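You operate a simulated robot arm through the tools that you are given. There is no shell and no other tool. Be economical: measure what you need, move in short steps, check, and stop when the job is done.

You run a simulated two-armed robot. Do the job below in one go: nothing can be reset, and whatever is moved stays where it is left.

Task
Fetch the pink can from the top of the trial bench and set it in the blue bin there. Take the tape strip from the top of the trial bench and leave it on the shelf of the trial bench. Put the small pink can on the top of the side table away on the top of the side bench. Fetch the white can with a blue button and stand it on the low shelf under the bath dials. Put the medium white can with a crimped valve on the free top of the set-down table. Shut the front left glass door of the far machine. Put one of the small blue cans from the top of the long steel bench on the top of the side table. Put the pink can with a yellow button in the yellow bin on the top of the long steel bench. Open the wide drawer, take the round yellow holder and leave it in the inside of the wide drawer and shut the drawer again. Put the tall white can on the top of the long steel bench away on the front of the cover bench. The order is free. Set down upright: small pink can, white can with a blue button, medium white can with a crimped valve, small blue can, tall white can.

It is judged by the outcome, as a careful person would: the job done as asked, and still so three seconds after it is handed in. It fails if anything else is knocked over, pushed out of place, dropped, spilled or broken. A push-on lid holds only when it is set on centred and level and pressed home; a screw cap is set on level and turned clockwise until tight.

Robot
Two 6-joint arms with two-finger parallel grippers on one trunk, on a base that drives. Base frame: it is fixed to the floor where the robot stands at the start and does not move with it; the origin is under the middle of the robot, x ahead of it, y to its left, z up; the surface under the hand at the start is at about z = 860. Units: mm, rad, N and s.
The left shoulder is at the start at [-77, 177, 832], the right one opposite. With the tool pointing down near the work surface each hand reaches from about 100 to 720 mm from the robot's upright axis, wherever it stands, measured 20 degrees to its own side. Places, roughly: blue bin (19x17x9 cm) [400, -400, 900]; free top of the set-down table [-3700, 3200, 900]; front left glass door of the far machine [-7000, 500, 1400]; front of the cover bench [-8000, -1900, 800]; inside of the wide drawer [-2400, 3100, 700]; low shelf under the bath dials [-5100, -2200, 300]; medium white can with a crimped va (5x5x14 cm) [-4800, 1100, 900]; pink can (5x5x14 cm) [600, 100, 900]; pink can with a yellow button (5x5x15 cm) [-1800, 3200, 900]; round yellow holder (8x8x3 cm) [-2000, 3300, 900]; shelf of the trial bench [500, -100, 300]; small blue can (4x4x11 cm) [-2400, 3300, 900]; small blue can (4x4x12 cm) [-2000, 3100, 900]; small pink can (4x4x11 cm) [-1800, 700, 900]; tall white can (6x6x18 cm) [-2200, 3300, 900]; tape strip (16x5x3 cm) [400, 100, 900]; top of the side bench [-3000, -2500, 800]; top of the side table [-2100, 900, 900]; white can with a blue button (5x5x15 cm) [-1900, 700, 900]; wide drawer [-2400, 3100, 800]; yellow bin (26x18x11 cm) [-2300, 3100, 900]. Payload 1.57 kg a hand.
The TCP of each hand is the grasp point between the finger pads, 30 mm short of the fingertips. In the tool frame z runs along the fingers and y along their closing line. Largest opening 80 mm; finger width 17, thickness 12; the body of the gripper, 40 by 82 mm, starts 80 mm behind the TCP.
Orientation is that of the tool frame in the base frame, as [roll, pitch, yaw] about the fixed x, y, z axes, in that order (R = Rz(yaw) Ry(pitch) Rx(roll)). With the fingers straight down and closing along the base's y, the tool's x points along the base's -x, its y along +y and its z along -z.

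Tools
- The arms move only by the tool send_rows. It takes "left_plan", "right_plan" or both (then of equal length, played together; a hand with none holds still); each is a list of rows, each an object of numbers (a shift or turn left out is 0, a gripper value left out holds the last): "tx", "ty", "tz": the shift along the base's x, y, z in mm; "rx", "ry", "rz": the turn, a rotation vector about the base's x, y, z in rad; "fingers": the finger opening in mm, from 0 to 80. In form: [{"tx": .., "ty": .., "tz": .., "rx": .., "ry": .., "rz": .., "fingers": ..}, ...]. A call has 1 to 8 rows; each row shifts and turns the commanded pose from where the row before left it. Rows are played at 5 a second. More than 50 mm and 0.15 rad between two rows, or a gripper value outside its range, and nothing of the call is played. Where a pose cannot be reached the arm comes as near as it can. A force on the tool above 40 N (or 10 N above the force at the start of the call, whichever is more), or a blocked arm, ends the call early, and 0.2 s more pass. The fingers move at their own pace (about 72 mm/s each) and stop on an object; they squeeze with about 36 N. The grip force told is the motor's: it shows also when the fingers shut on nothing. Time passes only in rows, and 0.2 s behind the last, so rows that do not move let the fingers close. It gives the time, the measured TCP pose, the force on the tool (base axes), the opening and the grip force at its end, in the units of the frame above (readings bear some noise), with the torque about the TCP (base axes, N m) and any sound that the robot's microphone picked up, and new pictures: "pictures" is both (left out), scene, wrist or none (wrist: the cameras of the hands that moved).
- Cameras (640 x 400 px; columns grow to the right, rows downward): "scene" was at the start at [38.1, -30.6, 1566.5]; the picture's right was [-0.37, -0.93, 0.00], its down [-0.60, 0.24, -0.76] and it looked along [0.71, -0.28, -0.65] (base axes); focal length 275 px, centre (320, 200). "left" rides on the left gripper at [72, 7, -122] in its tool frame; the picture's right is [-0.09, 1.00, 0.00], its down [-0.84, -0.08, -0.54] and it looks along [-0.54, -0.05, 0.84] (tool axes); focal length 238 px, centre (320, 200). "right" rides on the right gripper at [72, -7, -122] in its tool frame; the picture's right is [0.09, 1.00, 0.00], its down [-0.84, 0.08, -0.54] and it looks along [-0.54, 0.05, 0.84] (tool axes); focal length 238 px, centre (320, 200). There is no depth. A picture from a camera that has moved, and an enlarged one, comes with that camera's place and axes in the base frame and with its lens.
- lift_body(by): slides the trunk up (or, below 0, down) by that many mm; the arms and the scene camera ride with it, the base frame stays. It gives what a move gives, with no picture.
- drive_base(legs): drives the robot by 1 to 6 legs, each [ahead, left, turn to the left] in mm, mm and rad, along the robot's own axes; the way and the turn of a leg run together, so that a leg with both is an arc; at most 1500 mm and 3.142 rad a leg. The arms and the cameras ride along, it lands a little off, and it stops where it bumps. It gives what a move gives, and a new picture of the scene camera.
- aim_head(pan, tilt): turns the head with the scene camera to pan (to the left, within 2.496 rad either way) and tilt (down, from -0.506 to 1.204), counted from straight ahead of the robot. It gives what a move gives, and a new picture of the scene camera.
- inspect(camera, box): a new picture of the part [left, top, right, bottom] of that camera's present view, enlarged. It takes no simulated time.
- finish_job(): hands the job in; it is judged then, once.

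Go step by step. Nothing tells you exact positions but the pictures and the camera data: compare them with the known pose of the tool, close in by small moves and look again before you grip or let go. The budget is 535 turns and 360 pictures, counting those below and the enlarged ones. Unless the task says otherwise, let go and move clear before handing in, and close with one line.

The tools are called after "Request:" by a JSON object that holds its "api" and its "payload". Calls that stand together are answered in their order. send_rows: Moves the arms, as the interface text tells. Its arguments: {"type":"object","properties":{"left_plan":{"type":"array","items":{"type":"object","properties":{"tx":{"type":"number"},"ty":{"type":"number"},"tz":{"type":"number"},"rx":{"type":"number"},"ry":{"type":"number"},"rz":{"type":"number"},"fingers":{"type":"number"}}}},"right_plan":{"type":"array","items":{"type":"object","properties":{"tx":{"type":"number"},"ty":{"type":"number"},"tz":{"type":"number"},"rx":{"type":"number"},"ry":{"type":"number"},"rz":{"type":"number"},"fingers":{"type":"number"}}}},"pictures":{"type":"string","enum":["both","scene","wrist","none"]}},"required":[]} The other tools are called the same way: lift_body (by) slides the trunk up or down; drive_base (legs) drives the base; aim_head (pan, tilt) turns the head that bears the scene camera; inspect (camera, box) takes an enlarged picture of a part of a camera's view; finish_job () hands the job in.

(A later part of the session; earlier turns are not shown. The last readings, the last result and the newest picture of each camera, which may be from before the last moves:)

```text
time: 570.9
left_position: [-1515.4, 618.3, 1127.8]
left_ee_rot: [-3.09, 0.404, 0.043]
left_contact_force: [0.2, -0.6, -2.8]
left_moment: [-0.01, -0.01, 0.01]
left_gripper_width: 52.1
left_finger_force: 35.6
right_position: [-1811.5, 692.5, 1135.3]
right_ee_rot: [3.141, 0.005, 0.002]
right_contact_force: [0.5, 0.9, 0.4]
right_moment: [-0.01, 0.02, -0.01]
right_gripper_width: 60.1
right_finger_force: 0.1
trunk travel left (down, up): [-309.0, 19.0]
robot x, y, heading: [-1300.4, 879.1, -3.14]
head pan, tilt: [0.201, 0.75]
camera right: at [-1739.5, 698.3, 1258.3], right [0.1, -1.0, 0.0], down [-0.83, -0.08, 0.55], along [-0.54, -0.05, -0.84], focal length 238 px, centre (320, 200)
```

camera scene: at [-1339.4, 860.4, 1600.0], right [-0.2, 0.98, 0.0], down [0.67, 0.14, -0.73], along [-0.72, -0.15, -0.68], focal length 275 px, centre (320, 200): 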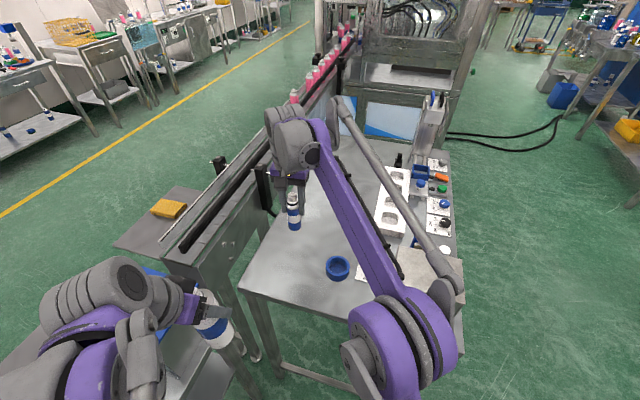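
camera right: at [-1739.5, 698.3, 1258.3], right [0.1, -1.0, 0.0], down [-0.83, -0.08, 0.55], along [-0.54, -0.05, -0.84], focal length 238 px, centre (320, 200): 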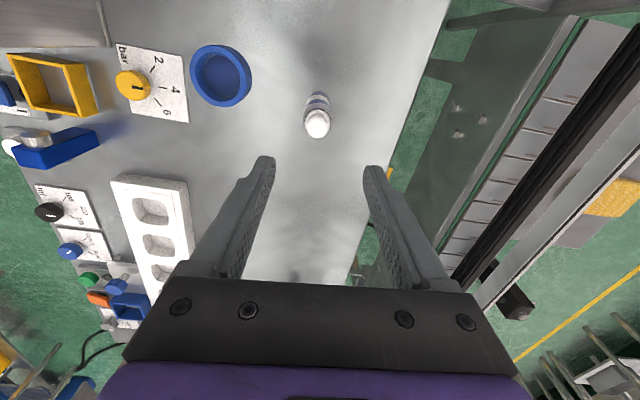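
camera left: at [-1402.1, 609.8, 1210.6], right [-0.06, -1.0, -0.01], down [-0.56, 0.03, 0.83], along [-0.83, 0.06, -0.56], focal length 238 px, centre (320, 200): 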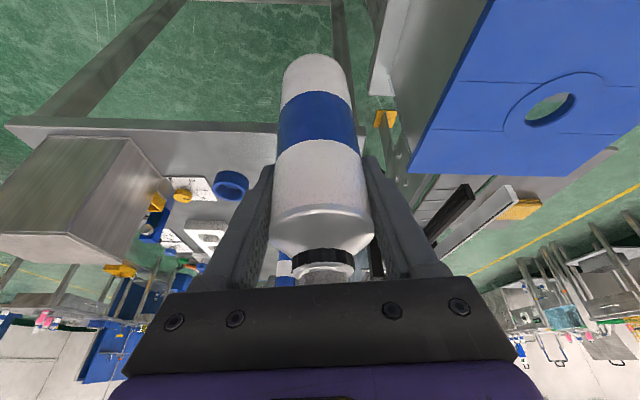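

Small blue can stands on the side table. Now I retract and drive around to look for the medium white can near (-4800,1100).

Request:
{"api": "send_rows", "payload": {"right_plan": [{"tz": 30}, {"tx": 30, "ty": 38}, {"tx": 30, "ty": 38}, {"tx": 30, "ty": 38}, {"tx": 30, "ty": 38}, {"tx": 30, "ty": 38}, {"tx": 30, "ty": 38}, {"tx": 30, "ty": 38}], "pictures": "none"}}

Request:
{"api": "drive_base", "payload": {"legs": [[-800, 0, 0], [0, -1080, 0], [1400, 0, 0], [1100, 0, 0]]}}

Request:
{"api": "aim_head", "payload": {"pan": 0.2, "tilt": 0.3}}

```text
time: 572.6
left_position: [-1513.4, 618.2, 1128.1]
left_ee_rot: [-3.094, 0.406, 0.045]
left_contact_force: [-0.3, -0.8, -2.2]
left_moment: [-0.02, -0.02, 0.0]
left_gripper_width: 51.9
left_finger_force: 36.0
right_position: [-1595.7, 963.2, 1163.6]
right_ee_rot: [3.14, 0.005, 0.004]
right_contact_force: [-0.1, -0.2, 0.0]
right_moment: [-0.03, 0.01, 0.01]
right_gripper_width: 59.7
right_finger_force: 0.1
right hand out of reach, approached as far as the arm can: row 1
trunk travel left (down, up): [-309.0, 19.0]
robot x, y, heading: [-1300.2, 877.5, -3.138]
head pan, tilt: [0.201, 0.75]
```

```text
time: 598.5
left_position: [-3247.8, 1769.4, 1127.5]
left_ee_rot: [-3.091, 0.408, 0.014]
left_contact_force: [-0.3, -0.6, -3.9]
left_moment: [0.0, -0.01, -0.01]
left_gripper_width: 51.6
left_finger_force: 35.9
right_position: [-3319.3, 2114.8, 1163.5]
right_ee_rot: [3.14, 0.004, -0.028]
right_contact_force: [0.5, -0.1, 0.1]
right_moment: [-0.01, 0.04, 0.02]
right_gripper_width: 59.9
right_finger_force: 0.1
trunk travel left (down, up): [-309.0, 19.0]
robot x, y, heading: [-3027.7, 2024.0, 3.117]
head pan, tilt: [0.201, 0.75]
camera scene: at [-3062.5, 2007.5, 1600.0], right [-0.17, 0.98, 0.0], down [0.67, 0.12, -0.73], along [-0.72, -0.13, -0.68], focal length 275 px, centre (320, 200)
```

scene: 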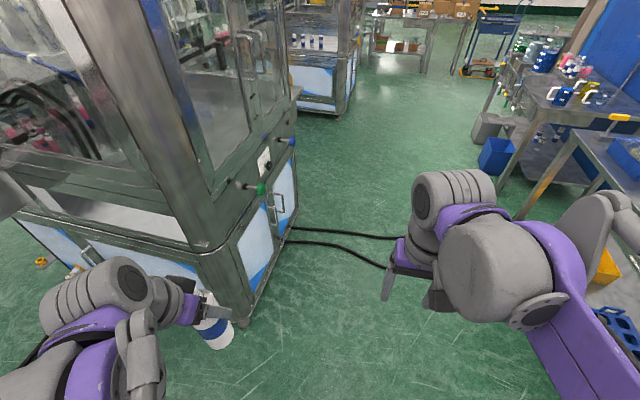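

```text
time: 599.4
left_position: [-3247.8, 1769.5, 1127.9]
left_ee_rot: [-3.092, 0.406, 0.015]
left_contact_force: [-0.1, 0.3, -2.1]
left_moment: [0.0, 0.01, 0.0]
left_gripper_width: 51.6
left_finger_force: 35.8
right_position: [-3320.8, 2115.7, 1163.1]
right_ee_rot: [3.138, 0.002, -0.029]
right_contact_force: [-0.4, -0.2, -0.3]
right_moment: [-0.02, 0.0, -0.01]
right_gripper_width: 59.9
right_finger_force: 0.0
trunk travel left (down, up): [-309.0, 19.0]
robot x, y, heading: [-3022.9, 2022.8, 3.115]
head pan, tilt: [0.201, 0.3]
camera scene: at [-3072.9, 2005.7, 1640.4], right [-0.17, 0.98, 0.0], down [0.29, 0.05, -0.95], along [-0.94, -0.17, -0.3], focal length 275 px, centre (320, 200)
```

scene: 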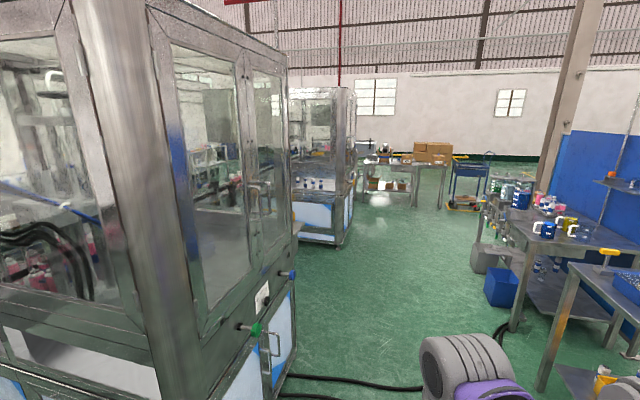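

Request:
{"api": "inspect", "payload": {"camera": "scene", "box": [270, 120, 430, 250]}}

Request:
{"api": "inspect", "payload": {"camera": "left", "box": [120, 0, 520, 300]}}

```text
3.08 times, centred on (350, 185) of scene
camera zoom: at [-3072.9, 2005.7, 1640.4], right [-0.17, 0.98, 0.0], down [0.29, 0.05, -0.95], along [-0.94, -0.17, -0.3], focal length 846 px, centre (228, 246)
```

zoom: 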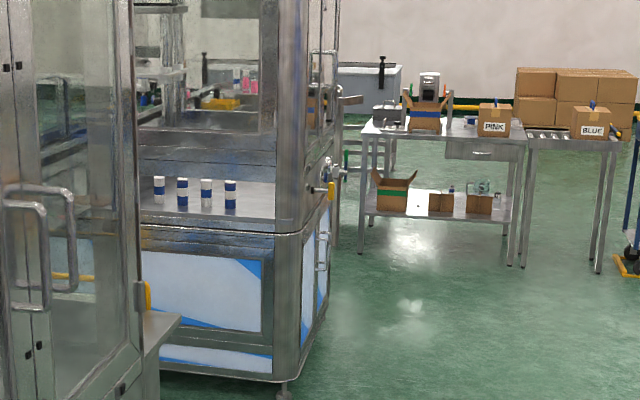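

```text
1.33 times, centred on (320, 150) of left
camera zoom: at [-3133.0, 1758.6, 1210.8], right [-0.09, -1.0, -0.01], down [-0.55, 0.04, 0.83], along [-0.83, 0.08, -0.56], focal length 318 px, centre (320, 267)
```

zoom: 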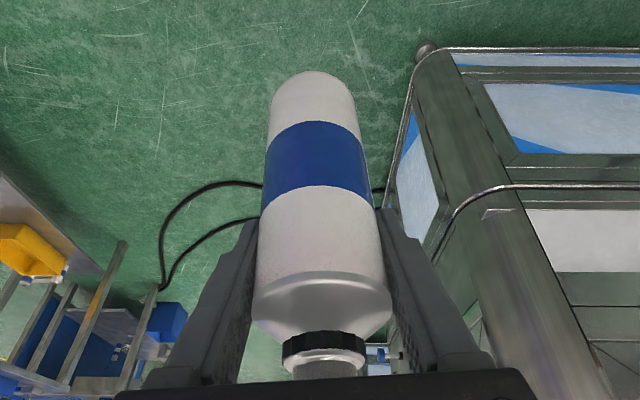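

The can must be on the small stand between the machines. I drive on past the first machine and look left.

Request:
{"api": "drive_base", "payload": {"legs": [[1000, -60, 0.025]]}}

Request:
{"api": "aim_head", "payload": {"pan": 0.7, "tilt": 0.4}}

```text
time: 604.6
left_position: [-4236.7, 1823.2, 1129.2]
left_ee_rot: [-3.091, 0.407, 0.059]
left_contact_force: [-0.7, -0.5, -2.3]
left_moment: [-0.01, -0.01, 0.03]
left_gripper_width: 51.6
left_finger_force: 35.7
right_position: [-4326.4, 2164.7, 1163.7]
right_ee_rot: [3.14, 0.002, 0.021]
right_contact_force: [-0.7, -0.4, 0.8]
right_moment: [0.02, -0.02, 0.01]
right_gripper_width: 60.2
right_finger_force: 0.2
trunk travel left (down, up): [-309.0, 19.0]
robot x, y, heading: [-4021.8, 2084.8, -3.125]
head pan, tilt: [0.201, 0.3]
camera scene: at [-4074.0, 2067.0, 1640.4], right [-0.22, 0.98, 0.0], down [0.29, 0.06, -0.96], along [-0.93, -0.21, -0.3], focal length 275 px, centre (320, 200)
```

scene: 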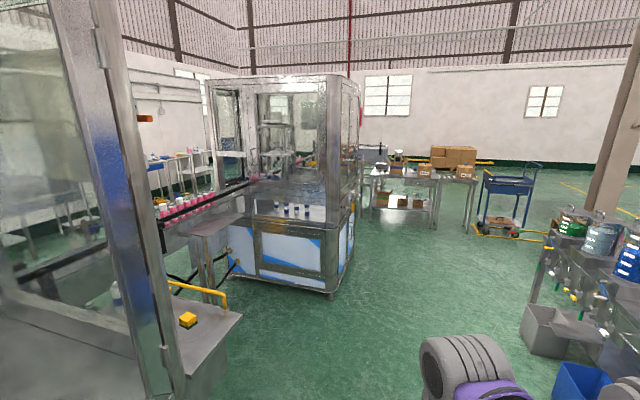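

```text
time: 605.5
left_position: [-4238.2, 1823.0, 1128.2]
left_ee_rot: [-3.09, 0.407, 0.058]
left_contact_force: [0.5, -0.2, -2.9]
left_moment: [-0.04, 0.0, -0.02]
left_gripper_width: 51.9
left_finger_force: 36.4
right_position: [-4325.7, 2164.1, 1164.1]
right_ee_rot: [3.139, 0.003, 0.019]
right_contact_force: [0.7, 0.2, -0.9]
right_moment: [-0.04, -0.01, 0.0]
right_gripper_width: 59.9
right_finger_force: 0.1
trunk travel left (down, up): [-309.0, 19.0]
robot x, y, heading: [-4030.2, 2088.4, -3.121]
head pan, tilt: [0.7, 0.4]
camera scene: at [-4052.7, 2026.4, 1631.2], right [-0.66, 0.75, 0.0], down [0.29, 0.26, -0.92], along [-0.69, -0.61, -0.39], focal length 275 px, centre (320, 200)
```

scene: 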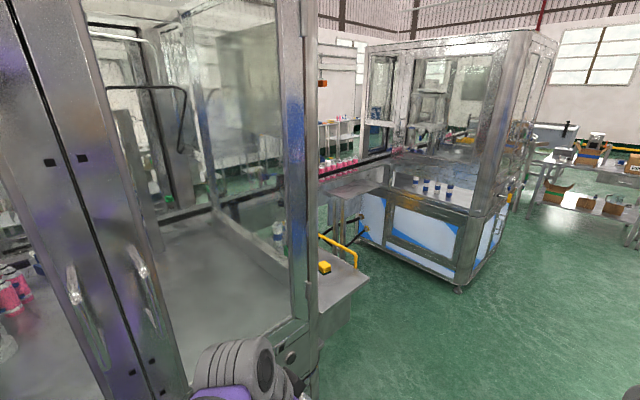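

I can see the can on the stand behind the first machine, at about (-4818,1064), near the stand's far end. I drive around to approach from that corner.

Request:
{"api": "send_rows", "payload": {"left_plan": [{"tz": 30}, {"tz": 20}], "pictures": "none"}}

Request:
{"api": "drive_base", "payload": {"legs": [[1220, 0, 0], [0, 0, 1.2], [0, 0, 1.19]]}}

Request:
{"api": "aim_head", "payload": {"pan": 0.0, "tilt": 0.55}}

```text
time: 606.1
left_position: [-4238.6, 1823.4, 1177.3]
left_ee_rot: [-3.091, 0.407, 0.057]
left_contact_force: [-0.7, -0.3, -2.6]
left_moment: [-0.05, -0.01, 0.01]
left_gripper_width: 51.5
left_finger_force: 35.8
right_position: [-4325.1, 2165.8, 1163.4]
right_ee_rot: [3.14, 0.004, 0.02]
right_contact_force: [0.5, 0.0, -0.9]
right_moment: [0.01, 0.0, 0.03]
right_gripper_width: 60.1
right_finger_force: 0.1
trunk travel left (down, up): [-309.0, 19.0]
robot x, y, heading: [-4024.6, 2086.3, -3.121]
head pan, tilt: [0.7, 0.4]
```

```text
time: 618.2
left_position: [-4910.8, 2107.6, 1177.4]
left_ee_rot: [-3.091, 0.406, 2.44]
left_contact_force: [0.5, 0.0, -2.4]
left_moment: [-0.02, -0.04, 0.01]
left_gripper_width: 51.7
left_finger_force: 36.1
right_position: [-5083.3, 1799.2, 1162.5]
right_ee_rot: [3.14, 0.004, 2.4]
right_contact_force: [0.1, -0.1, 0.2]
right_moment: [0.02, -0.01, 0.01]
right_gripper_width: 60.1
right_finger_force: 0.0
trunk travel left (down, up): [-309.0, 19.0]
robot x, y, heading: [-5247.7, 2063.3, -0.741]
head pan, tilt: [0.7, 0.4]
camera scene: at [-5184.6, 2087.9, 1631.2], right [-0.04, -1.0, 0.0], down [-0.39, 0.02, -0.92], along [0.92, -0.04, -0.39], focal length 275 px, centre (320, 200)
```

scene: 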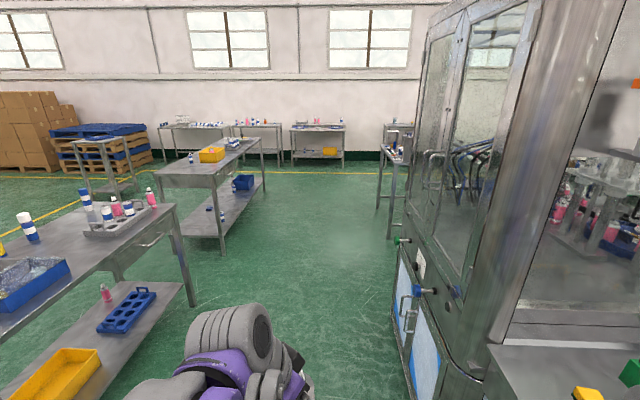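

```text
time: 619.3
left_position: [-4910.9, 2108.1, 1177.5]
left_ee_rot: [-3.09, 0.408, 2.44]
left_contact_force: [0.0, 0.2, -2.5]
left_moment: [-0.06, -0.03, -0.03]
left_gripper_width: 51.8
left_finger_force: 36.3
right_position: [-5083.4, 1799.4, 1164.6]
right_ee_rot: [3.141, 0.004, 2.399]
right_contact_force: [0.6, 0.7, -1.1]
right_moment: [0.0, 0.01, 0.0]
right_gripper_width: 60.0
right_finger_force: 0.0
trunk travel left (down, up): [-309.0, 19.0]
robot x, y, heading: [-5248.7, 2064.1, -0.742]
head pan, tilt: [0.0, 0.55]
camera scene: at [-5210.9, 2031.2, 1617.5], right [-0.68, -0.74, 0.0], down [-0.39, 0.35, -0.85], along [0.63, -0.58, -0.52], focal length 275 px, centre (320, 200)
```

scene: 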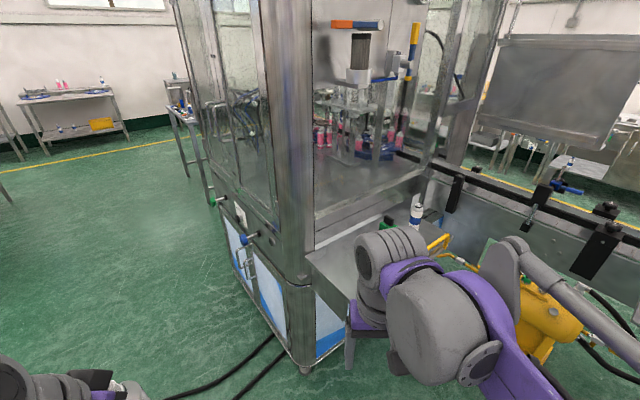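

Request:
{"api": "inspect", "payload": {"camera": "scene", "box": [290, 150, 530, 300]}}

```text
2.67 times, centred on (410, 225) of scene
camera zoom: at [-5210.9, 2031.2, 1617.5], right [-0.68, -0.74, 0.0], down [-0.39, 0.35, -0.85], along [0.63, -0.58, -0.52], focal length 733 px, centre (80, 133)
```

zoom: 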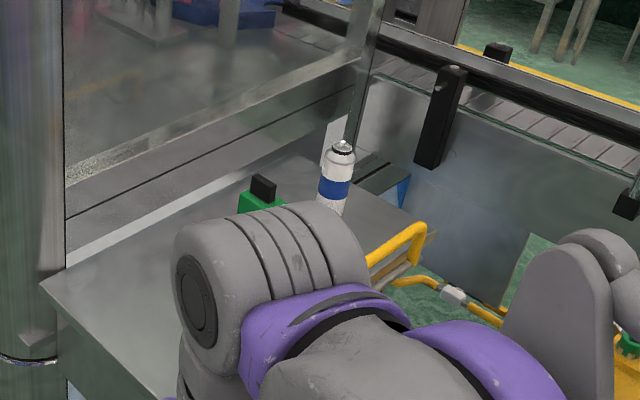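

Request:
{"api": "drive_base", "payload": {"legs": [[380, -440, 0]]}}

Request:
{"api": "aim_head", "payload": {"pan": 0.1, "tilt": 0.7}}

```text
time: 623.6
left_position: [-4938.7, 1526.5, 1177.8]
left_ee_rot: [-3.09, 0.409, 2.421]
left_contact_force: [-0.4, -0.6, -2.6]
left_moment: [0.01, 0.03, -0.03]
left_gripper_width: 51.6
left_finger_force: 36.4
right_position: [-5116.3, 1221.4, 1163.3]
right_ee_rot: [3.14, 0.003, 2.381]
right_contact_force: [1.1, 0.5, 0.4]
right_moment: [0.01, 0.0, -0.02]
right_gripper_width: 59.9
right_finger_force: 0.1
trunk travel left (down, up): [-309.0, 19.0]
robot x, y, heading: [-5273.7, 1487.7, -0.765]
head pan, tilt: [0.0, 0.55]
camera scene: at [-5238.8, 1456.3, 1617.4], right [-0.69, -0.72, 0.0], down [-0.38, 0.36, -0.85], along [0.62, -0.59, -0.52], focal length 275 px, centre (320, 200)
```

scene: 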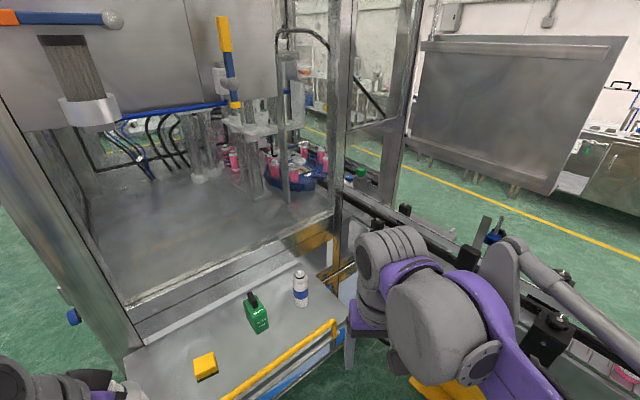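

```text
time: 624.4
left_position: [-4937.5, 1526.3, 1177.4]
left_ee_rot: [-3.089, 0.406, 2.42]
left_contact_force: [0.9, 0.1, -2.8]
left_moment: [-0.03, 0.02, 0.0]
left_gripper_width: 51.6
left_finger_force: 36.4
right_position: [-5115.2, 1222.5, 1163.0]
right_ee_rot: [3.139, 0.003, 2.381]
right_contact_force: [0.7, -1.2, -0.6]
right_moment: [-0.01, -0.01, 0.01]
right_gripper_width: 60.2
right_finger_force: 0.0
trunk travel left (down, up): [-309.0, 19.0]
robot x, y, heading: [-5268.4, 1487.9, -0.758]
head pan, tilt: [0.099, 0.7]
camera scene: at [-5236.7, 1465.9, 1604.4], right [-0.61, -0.79, 0.0], down [-0.51, 0.4, -0.77], along [0.6, -0.47, -0.64], focal length 275 px, centre (320, 200)
```

scene: 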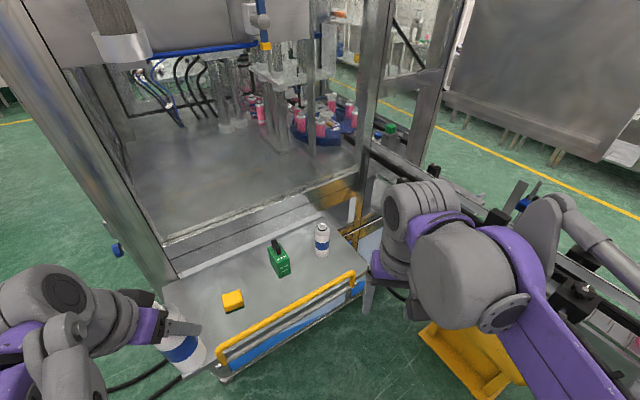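

The can stands at about (-4780,1104) on the ledge. I move 50 mm closer and bring the right hand over it.

Request:
{"api": "drive_base", "payload": {"legs": [[50, 0, 0]]}}

Request:
{"api": "send_rows", "payload": {"right_plan": [{"tx": 43, "ty": -12, "fingers": 72}, {"tx": 43, "ty": -12}, {"tx": 43, "ty": -12}, {"tx": 43, "ty": -12}, {"tx": 40, "ty": -12, "tz": -10}], "pictures": "both"}}

```text
time: 625.3
left_position: [-4902.9, 1494.8, 1177.6]
left_ee_rot: [-3.092, 0.407, 2.421]
left_contact_force: [0.4, -0.1, -3.2]
left_moment: [-0.06, 0.01, 0.01]
left_gripper_width: 51.5
left_finger_force: 37.0
right_position: [-5081.2, 1189.8, 1163.2]
right_ee_rot: [3.141, 0.007, 2.379]
right_contact_force: [-0.5, 0.3, -0.4]
right_moment: [0.0, 0.05, 0.01]
right_gripper_width: 60.1
right_finger_force: 0.1
trunk travel left (down, up): [-309.0, 19.0]
robot x, y, heading: [-5238.0, 1455.8, -0.762]
head pan, tilt: [0.099, 0.7]
camera scene: at [-5203.0, 1433.8, 1604.0], right [-0.61, -0.79, 0.0], down [-0.51, 0.39, -0.77], along [0.6, -0.47, -0.64], focal length 275 px, centre (320, 200)
```

scene: 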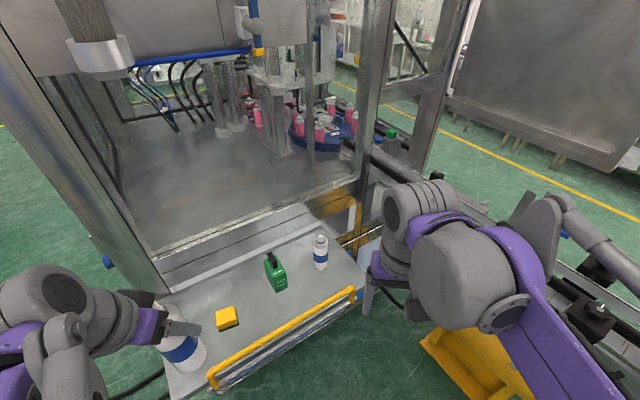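

```text
time: 626.5
left_position: [-4900.4, 1492.9, 1176.5]
left_ee_rot: [-3.091, 0.405, 2.422]
left_contact_force: [-0.4, 0.0, -3.0]
left_moment: [0.0, -0.01, 0.0]
left_gripper_width: 51.6
left_finger_force: 36.0
right_position: [-4864.7, 1128.6, 1155.0]
right_ee_rot: [-3.141, 0.005, 2.381]
right_contact_force: [1.0, 0.9, 0.2]
right_moment: [0.05, 0.03, 0.01]
right_gripper_width: 72.2
right_finger_force: 0.1
trunk travel left (down, up): [-309.0, 19.0]
robot x, y, heading: [-5235.9, 1454.3, -0.76]
head pan, tilt: [0.099, 0.7]
camera scene: at [-5199.4, 1431.5, 1604.3], right [-0.61, -0.79, 0.0], down [-0.51, 0.4, -0.76], along [0.6, -0.47, -0.65], focal length 275 px, centre (320, 200)
camera right: at [-4921.9, 1172.8, 1277.2], right [0.62, 0.78, 0.0], down [0.66, -0.52, 0.54], along [0.43, -0.34, -0.84], focal length 238 px, centre (320, 200)
```

scene: 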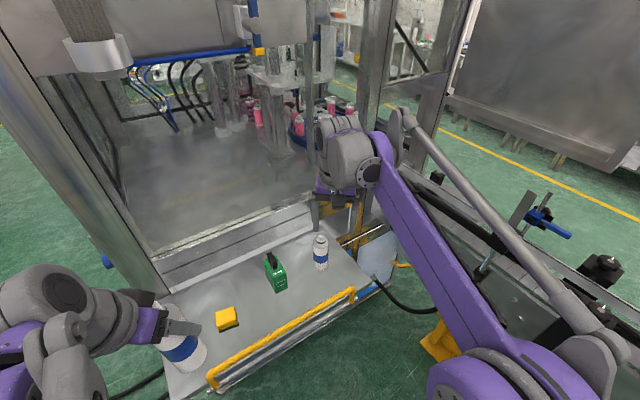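
right: 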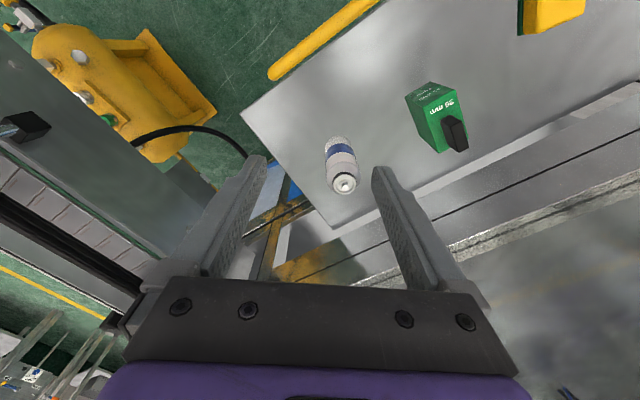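

Request:
{"api": "send_rows", "payload": {"right_plan": [{"tx": 35, "ty": -12, "tz": -10}, {"tx": 35, "ty": -12, "tz": -10}, {"tz": -40}, {"tz": -35}], "pictures": "wrist"}}

```text
time: 627.5
left_position: [-4900.8, 1494.4, 1178.0]
left_ee_rot: [-3.092, 0.405, 2.419]
left_contact_force: [-0.6, 0.0, -2.2]
left_moment: [0.0, -0.01, -0.02]
left_gripper_width: 51.7
left_finger_force: 36.1
right_position: [-4798.1, 1102.7, 1058.8]
right_ee_rot: [3.141, 0.005, 2.38]
right_contact_force: [0.4, -0.6, -0.4]
right_moment: [-0.01, 0.01, -0.03]
right_gripper_width: 72.1
right_finger_force: 0.0
trunk travel left (down, up): [-309.0, 19.0]
robot x, y, heading: [-5237.2, 1454.6, -0.759]
head pan, tilt: [0.099, 0.7]
camera right: at [-4856.0, 1146.8, 1181.4], right [0.62, 0.78, 0.0], down [0.66, -0.52, 0.54], along [0.43, -0.34, -0.84], focal length 238 px, centre (320, 200)
```

right: 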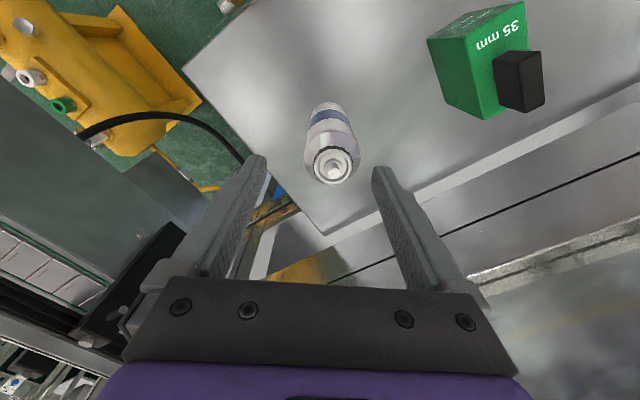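

Request:
{"api": "send_rows", "payload": {"right_plan": [{"tx": 6, "ty": 7, "tz": -30}, {"tz": -35}], "pictures": "wrist"}}

```text
time: 628.1
left_position: [-4902.1, 1493.2, 1176.6]
left_ee_rot: [-3.092, 0.405, 2.419]
left_contact_force: [0.5, -0.7, -2.6]
left_moment: [0.0, 0.0, -0.01]
left_gripper_width: 51.7
left_finger_force: 36.2
right_position: [-4791.3, 1109.6, 993.3]
right_ee_rot: [-3.141, 0.002, 2.381]
right_contact_force: [-0.5, 0.5, 0.3]
right_moment: [0.02, 0.03, 0.01]
right_gripper_width: 72.0
right_finger_force: 0.0
trunk travel left (down, up): [-309.0, 19.0]
robot x, y, heading: [-5235.6, 1453.5, -0.765]
head pan, tilt: [0.099, 0.7]
camera right: at [-4850.1, 1153.6, 1116.7], right [0.62, 0.78, 0.0], down [0.66, -0.52, 0.55], along [0.43, -0.34, -0.84], focal length 238 px, centre (320, 200)
```

right: 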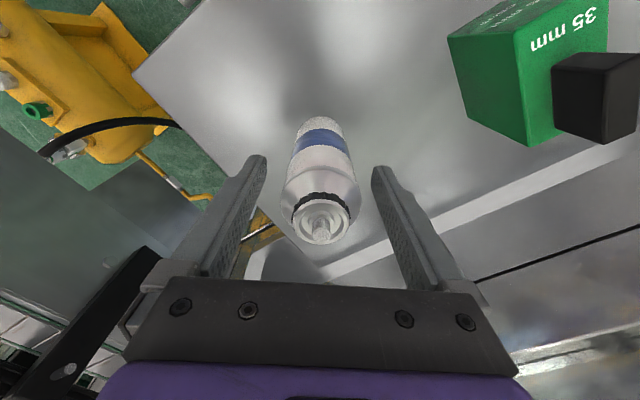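

Request:
{"api": "send_rows", "payload": {"right_plan": [{"tx": 2, "ty": -2, "tz": -20}, {"fingers": 0}, {}, {}, {"tz": 20}, {"tz": 40}, {"tz": 40}], "pictures": "wrist"}}

```text
time: 629.7
left_position: [-4902.3, 1493.3, 1178.7]
left_ee_rot: [-3.091, 0.405, 2.422]
left_contact_force: [-0.3, -0.8, -2.5]
left_moment: [0.01, 0.02, -0.01]
left_gripper_width: 51.7
left_finger_force: 35.8
right_position: [-4792.0, 1109.3, 1073.5]
right_ee_rot: [3.141, 0.003, 2.379]
right_contact_force: [0.6, 0.1, -0.8]
right_moment: [0.01, 0.03, -0.01]
right_gripper_width: 43.6
right_finger_force: 36.7
trunk travel left (down, up): [-309.0, 19.0]
robot x, y, heading: [-5242.1, 1453.6, -0.761]
head pan, tilt: [0.099, 0.7]
camera right: at [-4848.7, 1152.9, 1197.1], right [0.62, 0.78, 0.0], down [0.66, -0.52, 0.55], along [0.43, -0.34, -0.84], focal length 238 px, centre (320, 200)
```

right: 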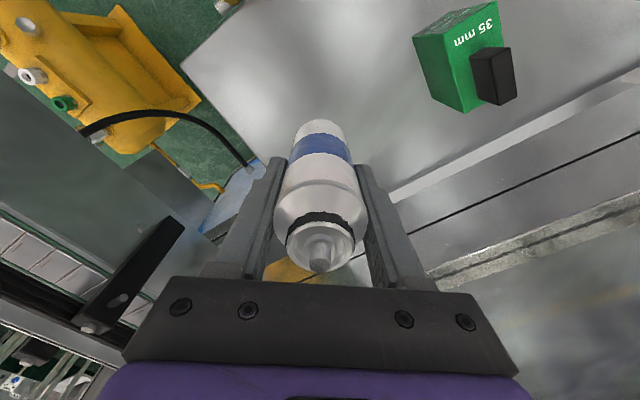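

Medium white can held (43.6 mm). I raise, retract, and drive toward the set-down table.

Request:
{"api": "send_rows", "payload": {"right_plan": [{"tz": 40}, {"tz": 35}, {"tx": -33, "ty": 31}, {"tx": -33, "ty": 31}, {"tx": -33, "ty": 31}, {"tx": -33, "ty": 31}, {"tx": -33, "ty": 31}], "pictures": "none"}}

Request:
{"api": "drive_base", "payload": {"legs": [[-400, 0, 0], [0, 0, 1.15], [0, 0, 1.15], [400, 0, 0], [0, -1400, 0], [0, -300, 0]]}}

Request:
{"api": "aim_head", "payload": {"pan": 0.0, "tilt": 0.5}}

```text
time: 631.3
left_position: [-4904.0, 1493.9, 1178.0]
left_ee_rot: [-3.093, 0.407, 2.421]
left_contact_force: [-0.3, 0.1, -2.5]
left_moment: [-0.05, -0.03, -0.02]
left_gripper_width: 51.5
left_finger_force: 36.1
right_position: [-4959.5, 1264.0, 1146.1]
right_ee_rot: [3.139, 0.005, 2.379]
right_contact_force: [-0.1, 0.3, -0.3]
right_moment: [-0.02, -0.07, 0.0]
right_gripper_width: 43.4
right_finger_force: 35.9
trunk travel left (down, up): [-309.0, 19.0]
robot x, y, heading: [-5242.2, 1453.2, -0.766]
head pan, tilt: [0.099, 0.7]
```

```text
time: 656.4
left_position: [-4056.8, 2245.0, 1178.2]
left_ee_rot: [-3.091, 0.405, -1.609]
left_contact_force: [0.1, 0.1, -3.3]
left_moment: [0.0, 0.0, -0.06]
left_gripper_width: 51.7
left_finger_force: 35.6
right_position: [-3844.5, 2347.9, 1146.9]
right_ee_rot: [3.139, 0.004, -1.647]
right_contact_force: [-0.2, -0.1, -0.5]
right_moment: [0.02, -0.01, -0.02]
right_gripper_width: 43.4
right_finger_force: 36.1
trunk travel left (down, up): [-309.0, 19.0]
robot x, y, heading: [-3813.7, 2008.7, 1.492]
head pan, tilt: [0.099, 0.7]
camera scene: at [-3819.8, 2052.0, 1604.3], right [1.0, 0.02, 0.0], down [0.01, -0.64, -0.76], along [-0.02, 0.76, -0.64], focal length 275 px, centre (320, 200)
```

scene: 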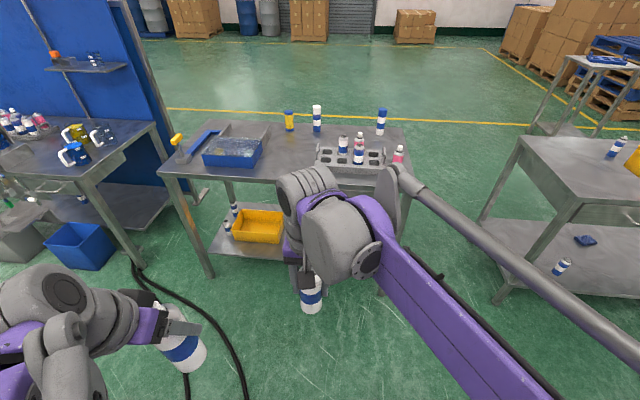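

```text
time: 657.1
left_position: [-4057.8, 2243.8, 1178.0]
left_ee_rot: [-3.092, 0.406, -1.608]
left_contact_force: [-0.6, 0.2, -3.1]
left_moment: [-0.02, 0.03, 0.0]
left_gripper_width: 51.5
left_finger_force: 35.8
right_position: [-3843.3, 2347.2, 1147.0]
right_ee_rot: [3.14, 0.005, -1.648]
right_contact_force: [-1.4, -0.2, -0.5]
right_moment: [0.03, -0.03, 0.01]
right_gripper_width: 43.2
right_finger_force: 35.8
trunk travel left (down, up): [-309.0, 19.0]
robot x, y, heading: [-3816.5, 2008.9, 1.493]
head pan, tilt: [0.0, 0.499]
camera scene: at [-3810.8, 2057.8, 1622.0], right [1.0, -0.08, 0.0], down [-0.04, -0.48, -0.88], along [0.07, 0.88, -0.48], focal length 275 px, centre (320, 200)
```

scene: 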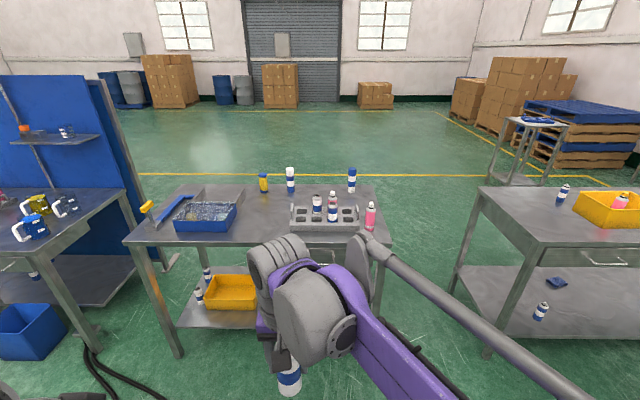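

The set-down table is ahead; free strip in front of the rack near (-3700,3095). I drive up to it.

Request:
{"api": "drive_base", "payload": {"legs": [[560, 60, 0]]}}

Request:
{"api": "aim_head", "payload": {"pan": -0.1, "tilt": 0.75}}

```text
time: 660.4
left_position: [-4071.0, 2808.6, 1178.0]
left_ee_rot: [-3.091, 0.405, -1.614]
left_contact_force: [0.3, -0.6, -3.8]
left_moment: [0.01, 0.0, -0.03]
left_gripper_width: 51.9
left_finger_force: 36.5
right_position: [-3857.6, 2909.2, 1145.7]
right_ee_rot: [3.14, 0.004, -1.655]
right_contact_force: [-0.6, 0.9, -0.7]
right_moment: [0.01, 0.02, 0.02]
right_gripper_width: 43.5
right_finger_force: 36.0
trunk travel left (down, up): [-309.0, 19.0]
robot x, y, heading: [-3831.3, 2571.1, 1.486]
head pan, tilt: [0.0, 0.499]
camera scene: at [-3826.3, 2618.9, 1621.9], right [1.0, -0.08, 0.0], down [-0.04, -0.48, -0.88], along [0.07, 0.87, -0.48], focal length 275 px, centre (320, 200)
```

scene: 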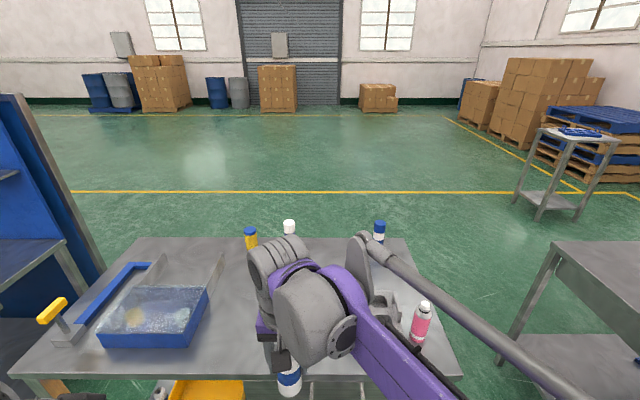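

```text
time: 661.1
left_position: [-4070.3, 2807.9, 1177.6]
left_ee_rot: [-3.091, 0.405, -1.615]
left_contact_force: [0.5, -0.4, -2.1]
left_moment: [0.05, 0.02, -0.02]
left_gripper_width: 51.8
left_finger_force: 35.9
right_position: [-3857.7, 2908.1, 1146.1]
right_ee_rot: [3.141, 0.003, -1.656]
right_contact_force: [0.6, -0.7, -1.5]
right_moment: [0.01, 0.03, 0.0]
right_gripper_width: 43.2
right_finger_force: 36.0
trunk travel left (down, up): [-309.0, 19.0]
robot x, y, heading: [-3832.9, 2572.1, 1.487]
head pan, tilt: [-0.099, 0.75]
camera scene: at [-3818.8, 2610.1, 1600.1], right [0.98, -0.18, 0.0], down [-0.12, -0.67, -0.73], along [0.13, 0.72, -0.68], focal length 275 px, centre (320, 200)
```

scene: 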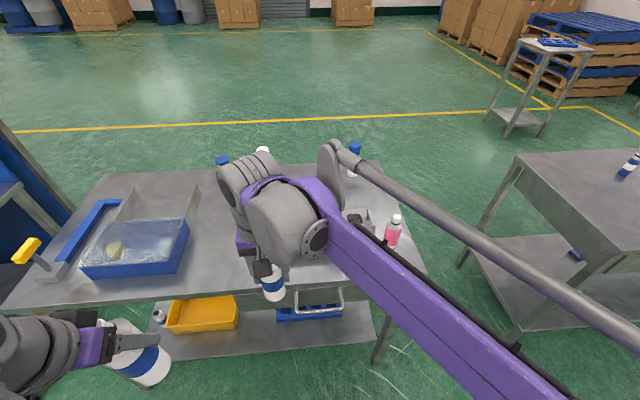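

Request:
{"api": "send_rows", "payload": {"right_plan": [{"tx": 32, "ty": 30}, {"tx": 32, "ty": 30}, {"tx": 32, "ty": 30}, {"tx": 32, "ty": 30}, {"tx": 20, "ty": 30}], "pictures": "both"}}

```text
time: 662.3
left_position: [-4069.9, 2809.6, 1177.7]
left_ee_rot: [-3.092, 0.405, -1.615]
left_contact_force: [-0.5, 0.6, -2.6]
left_moment: [0.01, -0.01, 0.02]
left_gripper_width: 52.0
left_finger_force: 36.5
right_position: [-3709.9, 3059.5, 1145.5]
right_ee_rot: [3.14, 0.004, -1.655]
right_contact_force: [0.4, 0.5, -1.2]
right_moment: [-0.04, -0.02, 0.01]
right_gripper_width: 43.0
right_finger_force: 35.0
trunk travel left (down, up): [-309.0, 19.0]
robot x, y, heading: [-3830.7, 2568.9, 1.487]
head pan, tilt: [-0.099, 0.75]
camera scene: at [-3818.5, 2611.4, 1600.1], right [0.98, -0.18, 0.0], down [-0.12, -0.67, -0.73], along [0.13, 0.72, -0.68], focal length 275 px, centre (320, 200)
camera right: at [-3709.2, 2986.4, 1269.2], right [-1.0, -0.01, 0.0], down [-0.01, 0.84, 0.54], along [-0.01, 0.54, -0.84], focal length 238 px, centre (320, 200)
```

scene: 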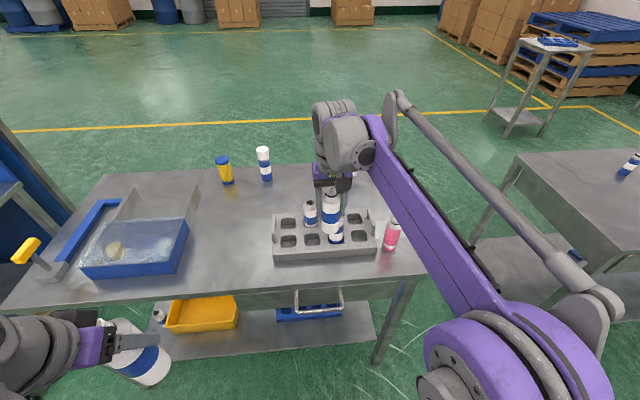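
right: 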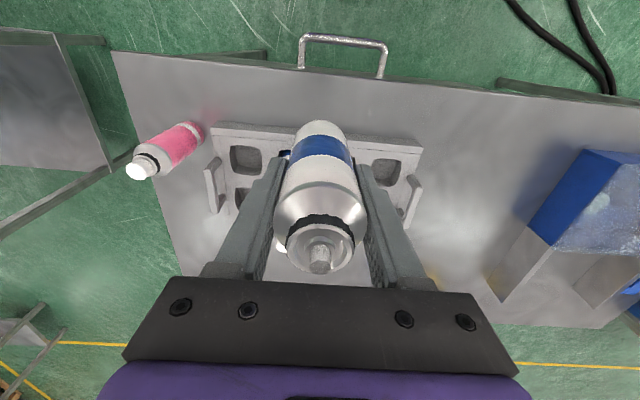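

The rack occupies the middle; the free spot left of it at about (-3945,3130) is better. I move there.

Request:
{"api": "send_rows", "payload": {"right_plan": [{"tx": -45, "ty": 10}, {"tx": -45, "ty": 10}, {"tx": -45, "ty": 10}, {"tx": -45, "ty": 10}, {"tx": -45, "ty": 20}, {"tx": -8, "ty": 12}], "pictures": "wrist"}}

```text
time: 663.7
left_position: [-4069.9, 2807.3, 1179.0]
left_ee_rot: [-3.092, 0.408, -1.617]
left_contact_force: [0.1, -0.5, -2.3]
left_moment: [0.0, 0.0, 0.03]
left_gripper_width: 51.7
left_finger_force: 36.4
right_position: [-3935.4, 3118.2, 1148.4]
right_ee_rot: [3.14, 0.003, -1.656]
right_contact_force: [0.3, 0.8, -0.3]
right_moment: [-0.01, 0.02, 0.01]
right_gripper_width: 43.0
right_finger_force: 36.2
right hand out of reach, approached as far as the arm can: row 6
trunk travel left (down, up): [-309.0, 19.0]
robot x, y, heading: [-3831.5, 2571.0, 1.492]
head pan, tilt: [-0.099, 0.75]
camera right: at [-3934.9, 3044.5, 1270.9], right [-1.0, -0.01, 0.0], down [-0.01, 0.84, 0.55], along [-0.01, 0.55, -0.84], focal length 238 px, centre (320, 200)
```

right: 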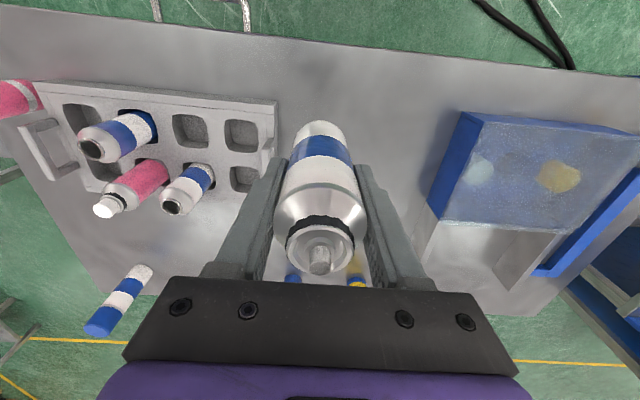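

Request:
{"api": "send_rows", "payload": {"right_plan": [{"tz": -45}, {"tz": -45}, {"tz": -45}, {"tz": -20}], "pictures": "wrist"}}

```text
time: 664.7
left_position: [-4070.1, 2806.6, 1177.7]
left_ee_rot: [-3.092, 0.405, -1.615]
left_contact_force: [0.0, 0.8, -2.0]
left_moment: [0.01, 0.01, -0.02]
left_gripper_width: 51.9
left_finger_force: 35.8
right_position: [-3936.3, 3118.5, 991.9]
right_ee_rot: [3.14, 0.005, -1.656]
right_contact_force: [-0.2, 0.0, -0.3]
right_moment: [0.01, 0.0, 0.01]
right_gripper_width: 43.3
right_finger_force: 36.0
trunk travel left (down, up): [-309.0, 19.0]
robot x, y, heading: [-3829.2, 2566.1, 1.487]
head pan, tilt: [-0.099, 0.75]
camera right: at [-3936.8, 3045.7, 1115.0], right [-1.0, -0.01, 0.0], down [-0.01, 0.84, 0.55], along [0.0, 0.55, -0.84], focal length 238 px, centre (320, 200)
```

right: 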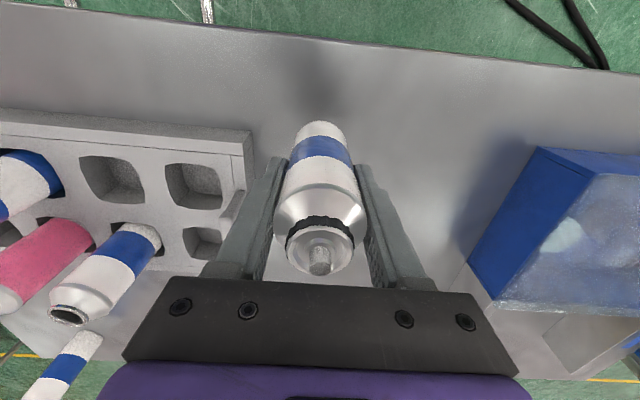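

Request:
{"api": "send_rows", "payload": {"right_plan": [{"tx": -12, "tz": -10}, {"tz": -8}, {"tz": -5}, {"tz": -5}], "pictures": "none"}}

Request:
{"api": "send_rows", "payload": {"right_plan": [{"tz": -4}, {"tz": -4}, {"tz": -3}], "pictures": "none"}}

```text
time: 665.7
left_position: [-4070.8, 2807.5, 1177.8]
left_ee_rot: [-3.091, 0.407, -1.615]
left_contact_force: [-0.1, -0.3, -2.9]
left_moment: [0.05, -0.01, -0.02]
left_gripper_width: 52.0
left_finger_force: 35.8
right_position: [-3948.1, 3117.9, 964.3]
right_ee_rot: [3.139, 0.004, -1.655]
right_contact_force: [0.2, 0.6, -1.1]
right_moment: [0.01, 0.01, 0.0]
right_gripper_width: 43.4
right_finger_force: 36.0
trunk travel left (down, up): [-309.0, 19.0]
robot x, y, heading: [-3829.9, 2569.9, 1.485]
head pan, tilt: [-0.099, 0.75]
```

```text
time: 666.5
left_position: [-4070.3, 2809.0, 1178.7]
left_ee_rot: [-3.092, 0.405, -1.615]
left_contact_force: [0.6, 0.4, -4.3]
left_moment: [0.0, 0.0, -0.01]
left_gripper_width: 51.3
left_finger_force: 35.9
right_position: [-3948.5, 3119.0, 952.1]
right_ee_rot: [3.139, 0.004, -1.655]
right_contact_force: [-0.1, 0.7, 2.5]
right_moment: [0.04, -0.04, 0.04]
right_gripper_width: 43.5
right_finger_force: 36.4
trunk travel left (down, up): [-309.0, 19.0]
robot x, y, heading: [-3833.3, 2569.4, 1.484]
head pan, tilt: [-0.099, 0.75]
```

Request:
{"api": "send_rows", "payload": {"right_plan": [{"tz": -3}, {}], "pictures": "none"}}

```text
time: 667.1
left_position: [-4070.9, 2806.6, 1178.0]
left_ee_rot: [-3.092, 0.407, -1.615]
left_contact_force: [-0.1, -0.2, -2.7]
left_moment: [0.07, 0.02, -0.02]
left_gripper_width: 51.6
left_finger_force: 35.7
right_position: [-3947.5, 3118.5, 950.7]
right_ee_rot: [3.14, 0.004, -1.655]
right_contact_force: [-2.9, 5.7, 31.7]
right_moment: [0.18, 0.13, 0.04]
right_gripper_width: 43.5
right_finger_force: 35.5
trunk travel left (down, up): [-309.0, 19.0]
robot x, y, heading: [-3829.9, 2569.1, 1.483]
head pan, tilt: [-0.099, 0.75]
```

Contact at the table. Relax, release, rise.

Request:
{"api": "send_rows", "payload": {"right_plan": [{"tz": 3}, {"fingers": 62}, {}, {"tz": 25}, {"tz": 45}, {"tz": 45}, {"tz": 45}], "pictures": "wrist"}}

```text
time: 668.7
left_position: [-4071.6, 2807.5, 1177.0]
left_ee_rot: [-3.09, 0.406, -1.615]
left_contact_force: [0.8, 0.2, -2.8]
left_moment: [0.03, 0.01, 0.0]
left_gripper_width: 51.3
left_finger_force: 35.9
right_position: [-3944.6, 3118.2, 1109.8]
right_ee_rot: [-3.141, 0.005, -1.656]
right_contact_force: [-0.7, -0.4, -0.5]
right_moment: [0.0, 0.01, 0.03]
right_gripper_width: 61.8
right_finger_force: 0.0
trunk travel left (down, up): [-309.0, 19.0]
robot x, y, heading: [-3829.2, 2568.4, 1.482]
head pan, tilt: [-0.099, 0.75]
camera right: at [-3945.0, 3044.7, 1233.7], right [-1.0, -0.01, 0.0], down [-0.01, 0.84, 0.55], along [0.0, 0.55, -0.84], focal length 238 px, centre (320, 200)
```

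right: 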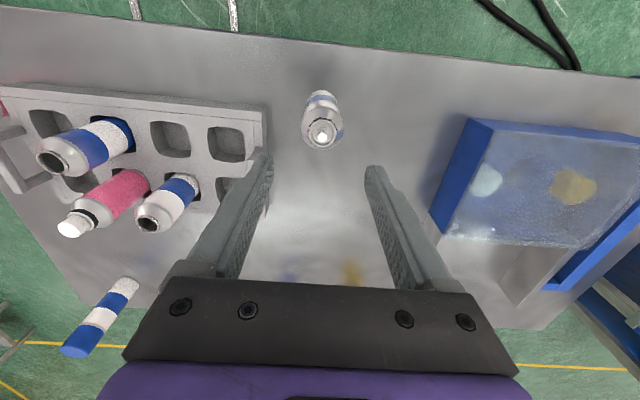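

Medium white can stands on the set-down table. I check the grip on the tall can before the long drive.

Request:
{"api": "inspect", "payload": {"camera": "left", "box": [120, 0, 520, 300]}}

```text
1.33 times, centred on (320, 150) of left
camera zoom: at [-4088.8, 2695.2, 1260.6], right [-0.99, 0.15, -0.01], down [0.07, 0.55, 0.83], along [0.13, 0.82, -0.56], focal length 318 px, centre (320, 267)
```

zoom: 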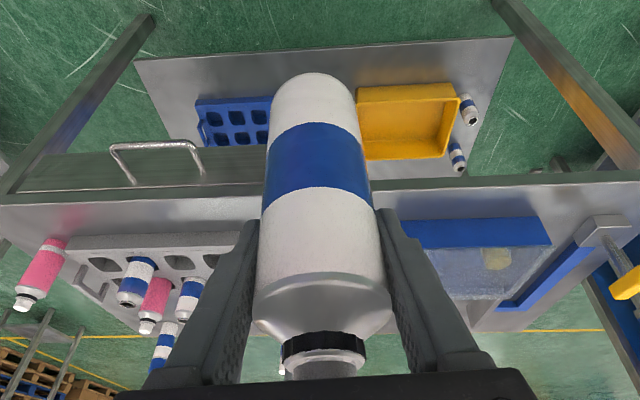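

Grip unchanged. I retract the right hand and start the long way round to the cover bench.

Request:
{"api": "send_rows", "payload": {"right_plan": [{"tz": 40}, {"ty": -45}, {"ty": -45, "tx": 15}, {"ty": -45, "tx": 15}, {"ty": -45, "tx": 15}, {"tx": 40}, {"tx": 40}], "pictures": "none"}}

Request:
{"api": "drive_base", "payload": {"legs": [[-620, 0, 0], [0, 0, 0.085], [0, -1200, 0], [0, -1200, 0], [0, -1050, 0]]}}

```text
time: 670.3
left_position: [-4069.3, 2807.0, 1178.0]
left_ee_rot: [-3.091, 0.406, -1.617]
left_contact_force: [-0.2, 0.5, -2.7]
left_moment: [0.01, -0.01, -0.03]
left_gripper_width: 51.6
left_finger_force: 36.1
right_position: [-3820.0, 2936.1, 1148.9]
right_ee_rot: [3.14, 0.003, -1.655]
right_contact_force: [-0.8, 0.0, -0.1]
right_moment: [-0.01, 0.02, -0.03]
right_gripper_width: 62.1
right_finger_force: 0.2
right hand out of reach, approached as far as the arm can: row 1
trunk travel left (down, up): [-309.0, 19.0]
robot x, y, heading: [-3830.1, 2568.8, 1.484]
head pan, tilt: [-0.099, 0.75]
```

```text
time: 703.6
left_position: [-769.9, 2223.0, 1177.6]
left_ee_rot: [-3.091, 0.405, -1.498]
left_contact_force: [-0.7, 0.0, -2.3]
left_moment: [0.04, 0.02, 0.02]
left_gripper_width: 51.8
left_finger_force: 35.9
right_position: [-537.3, 2380.8, 1148.6]
right_ee_rot: [3.14, 0.003, -1.536]
right_contact_force: [0.0, -0.2, -0.1]
right_moment: [0.04, 0.0, 0.0]
right_gripper_width: 62.0
right_finger_force: 0.0
trunk travel left (down, up): [-309.0, 19.0]
robot x, y, heading: [-507.5, 2015.7, 1.605]
head pan, tilt: [-0.099, 0.75]
camera scene: at [-496.7, 2055.5, 1600.1], right [1.0, -0.07, 0.0], down [-0.04, -0.68, -0.73], along [0.05, 0.73, -0.68], focal length 275 px, centre (320, 200)
```

scene: 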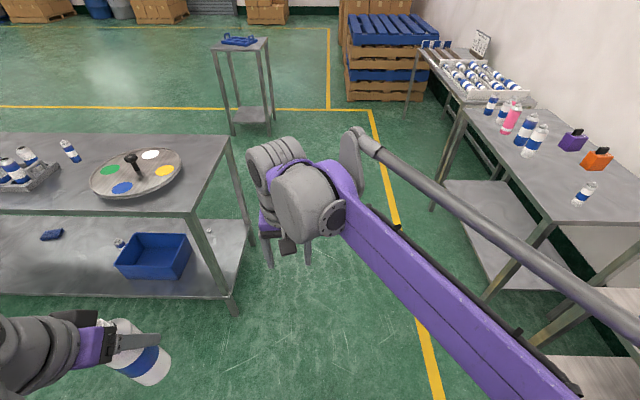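

Request:
{"api": "drive_base", "payload": {"legs": [[0, 0, 1.553], [0, 0, 1.553], [0, 140, 0], [1450, 0, 0]]}}

```text
time: 719.7
left_position: [-163.9, 344.5, 1177.3]
left_ee_rot: [-3.092, 0.405, 1.584]
left_contact_force: [-0.3, 0.8, -2.7]
left_moment: [-0.02, 0.01, 0.0]
left_gripper_width: 51.5
left_finger_force: 36.2
right_position: [-405.2, 202.1, 1148.9]
right_ee_rot: [3.139, 0.002, 1.543]
right_contact_force: [0.1, 0.1, 0.9]
right_moment: [0.02, 0.02, 0.01]
right_gripper_width: 62.0
right_finger_force: 0.1
trunk travel left (down, up): [-309.0, 19.0]
robot x, y, heading: [-417.8, 572.4, -1.598]
head pan, tilt: [-0.099, 0.75]
camera scene: at [-425.0, 529.0, 1600.0], right [-0.99, 0.13, 0.0], down [0.09, 0.68, -0.73], along [-0.09, -0.73, -0.68], focal length 275 px, centre (320, 200)
```

scene: 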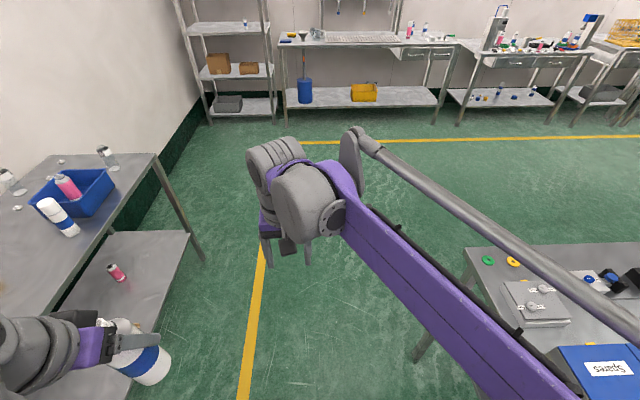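

Request:
{"api": "drive_base", "payload": {"legs": [[0, 0, 0.027], [1350, 0, 0], [400, 0, 0], [0, -1400, 0], [0, -1400, 0]]}}

```text
time: 753.3
left_position: [-2990.4, -1382.3, 1178.1]
left_ee_rot: [-3.092, 0.405, 1.618]
left_contact_force: [-1.4, 0.3, -2.8]
left_moment: [-0.03, -0.01, -0.01]
left_gripper_width: 51.5
left_finger_force: 36.1
right_position: [-3228.1, -1533.4, 1148.6]
right_ee_rot: [3.139, 0.004, 1.577]
right_contact_force: [0.7, -0.4, -0.1]
right_moment: [-0.01, 0.01, 0.01]
right_gripper_width: 62.0
right_finger_force: 0.1
trunk travel left (down, up): [-309.0, 19.0]
robot x, y, heading: [-3252.9, -1170.5, -1.56]
head pan, tilt: [-0.099, 0.75]
camera scene: at [-3259.0, -1207.1, 1600.1], right [-1.0, 0.09, 0.0], down [0.06, 0.68, -0.73], along [-0.07, -0.73, -0.68], focal length 275 px, centre (320, 200)
```

scene: 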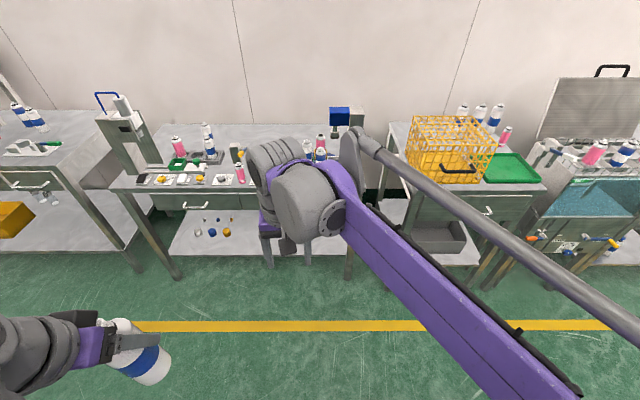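

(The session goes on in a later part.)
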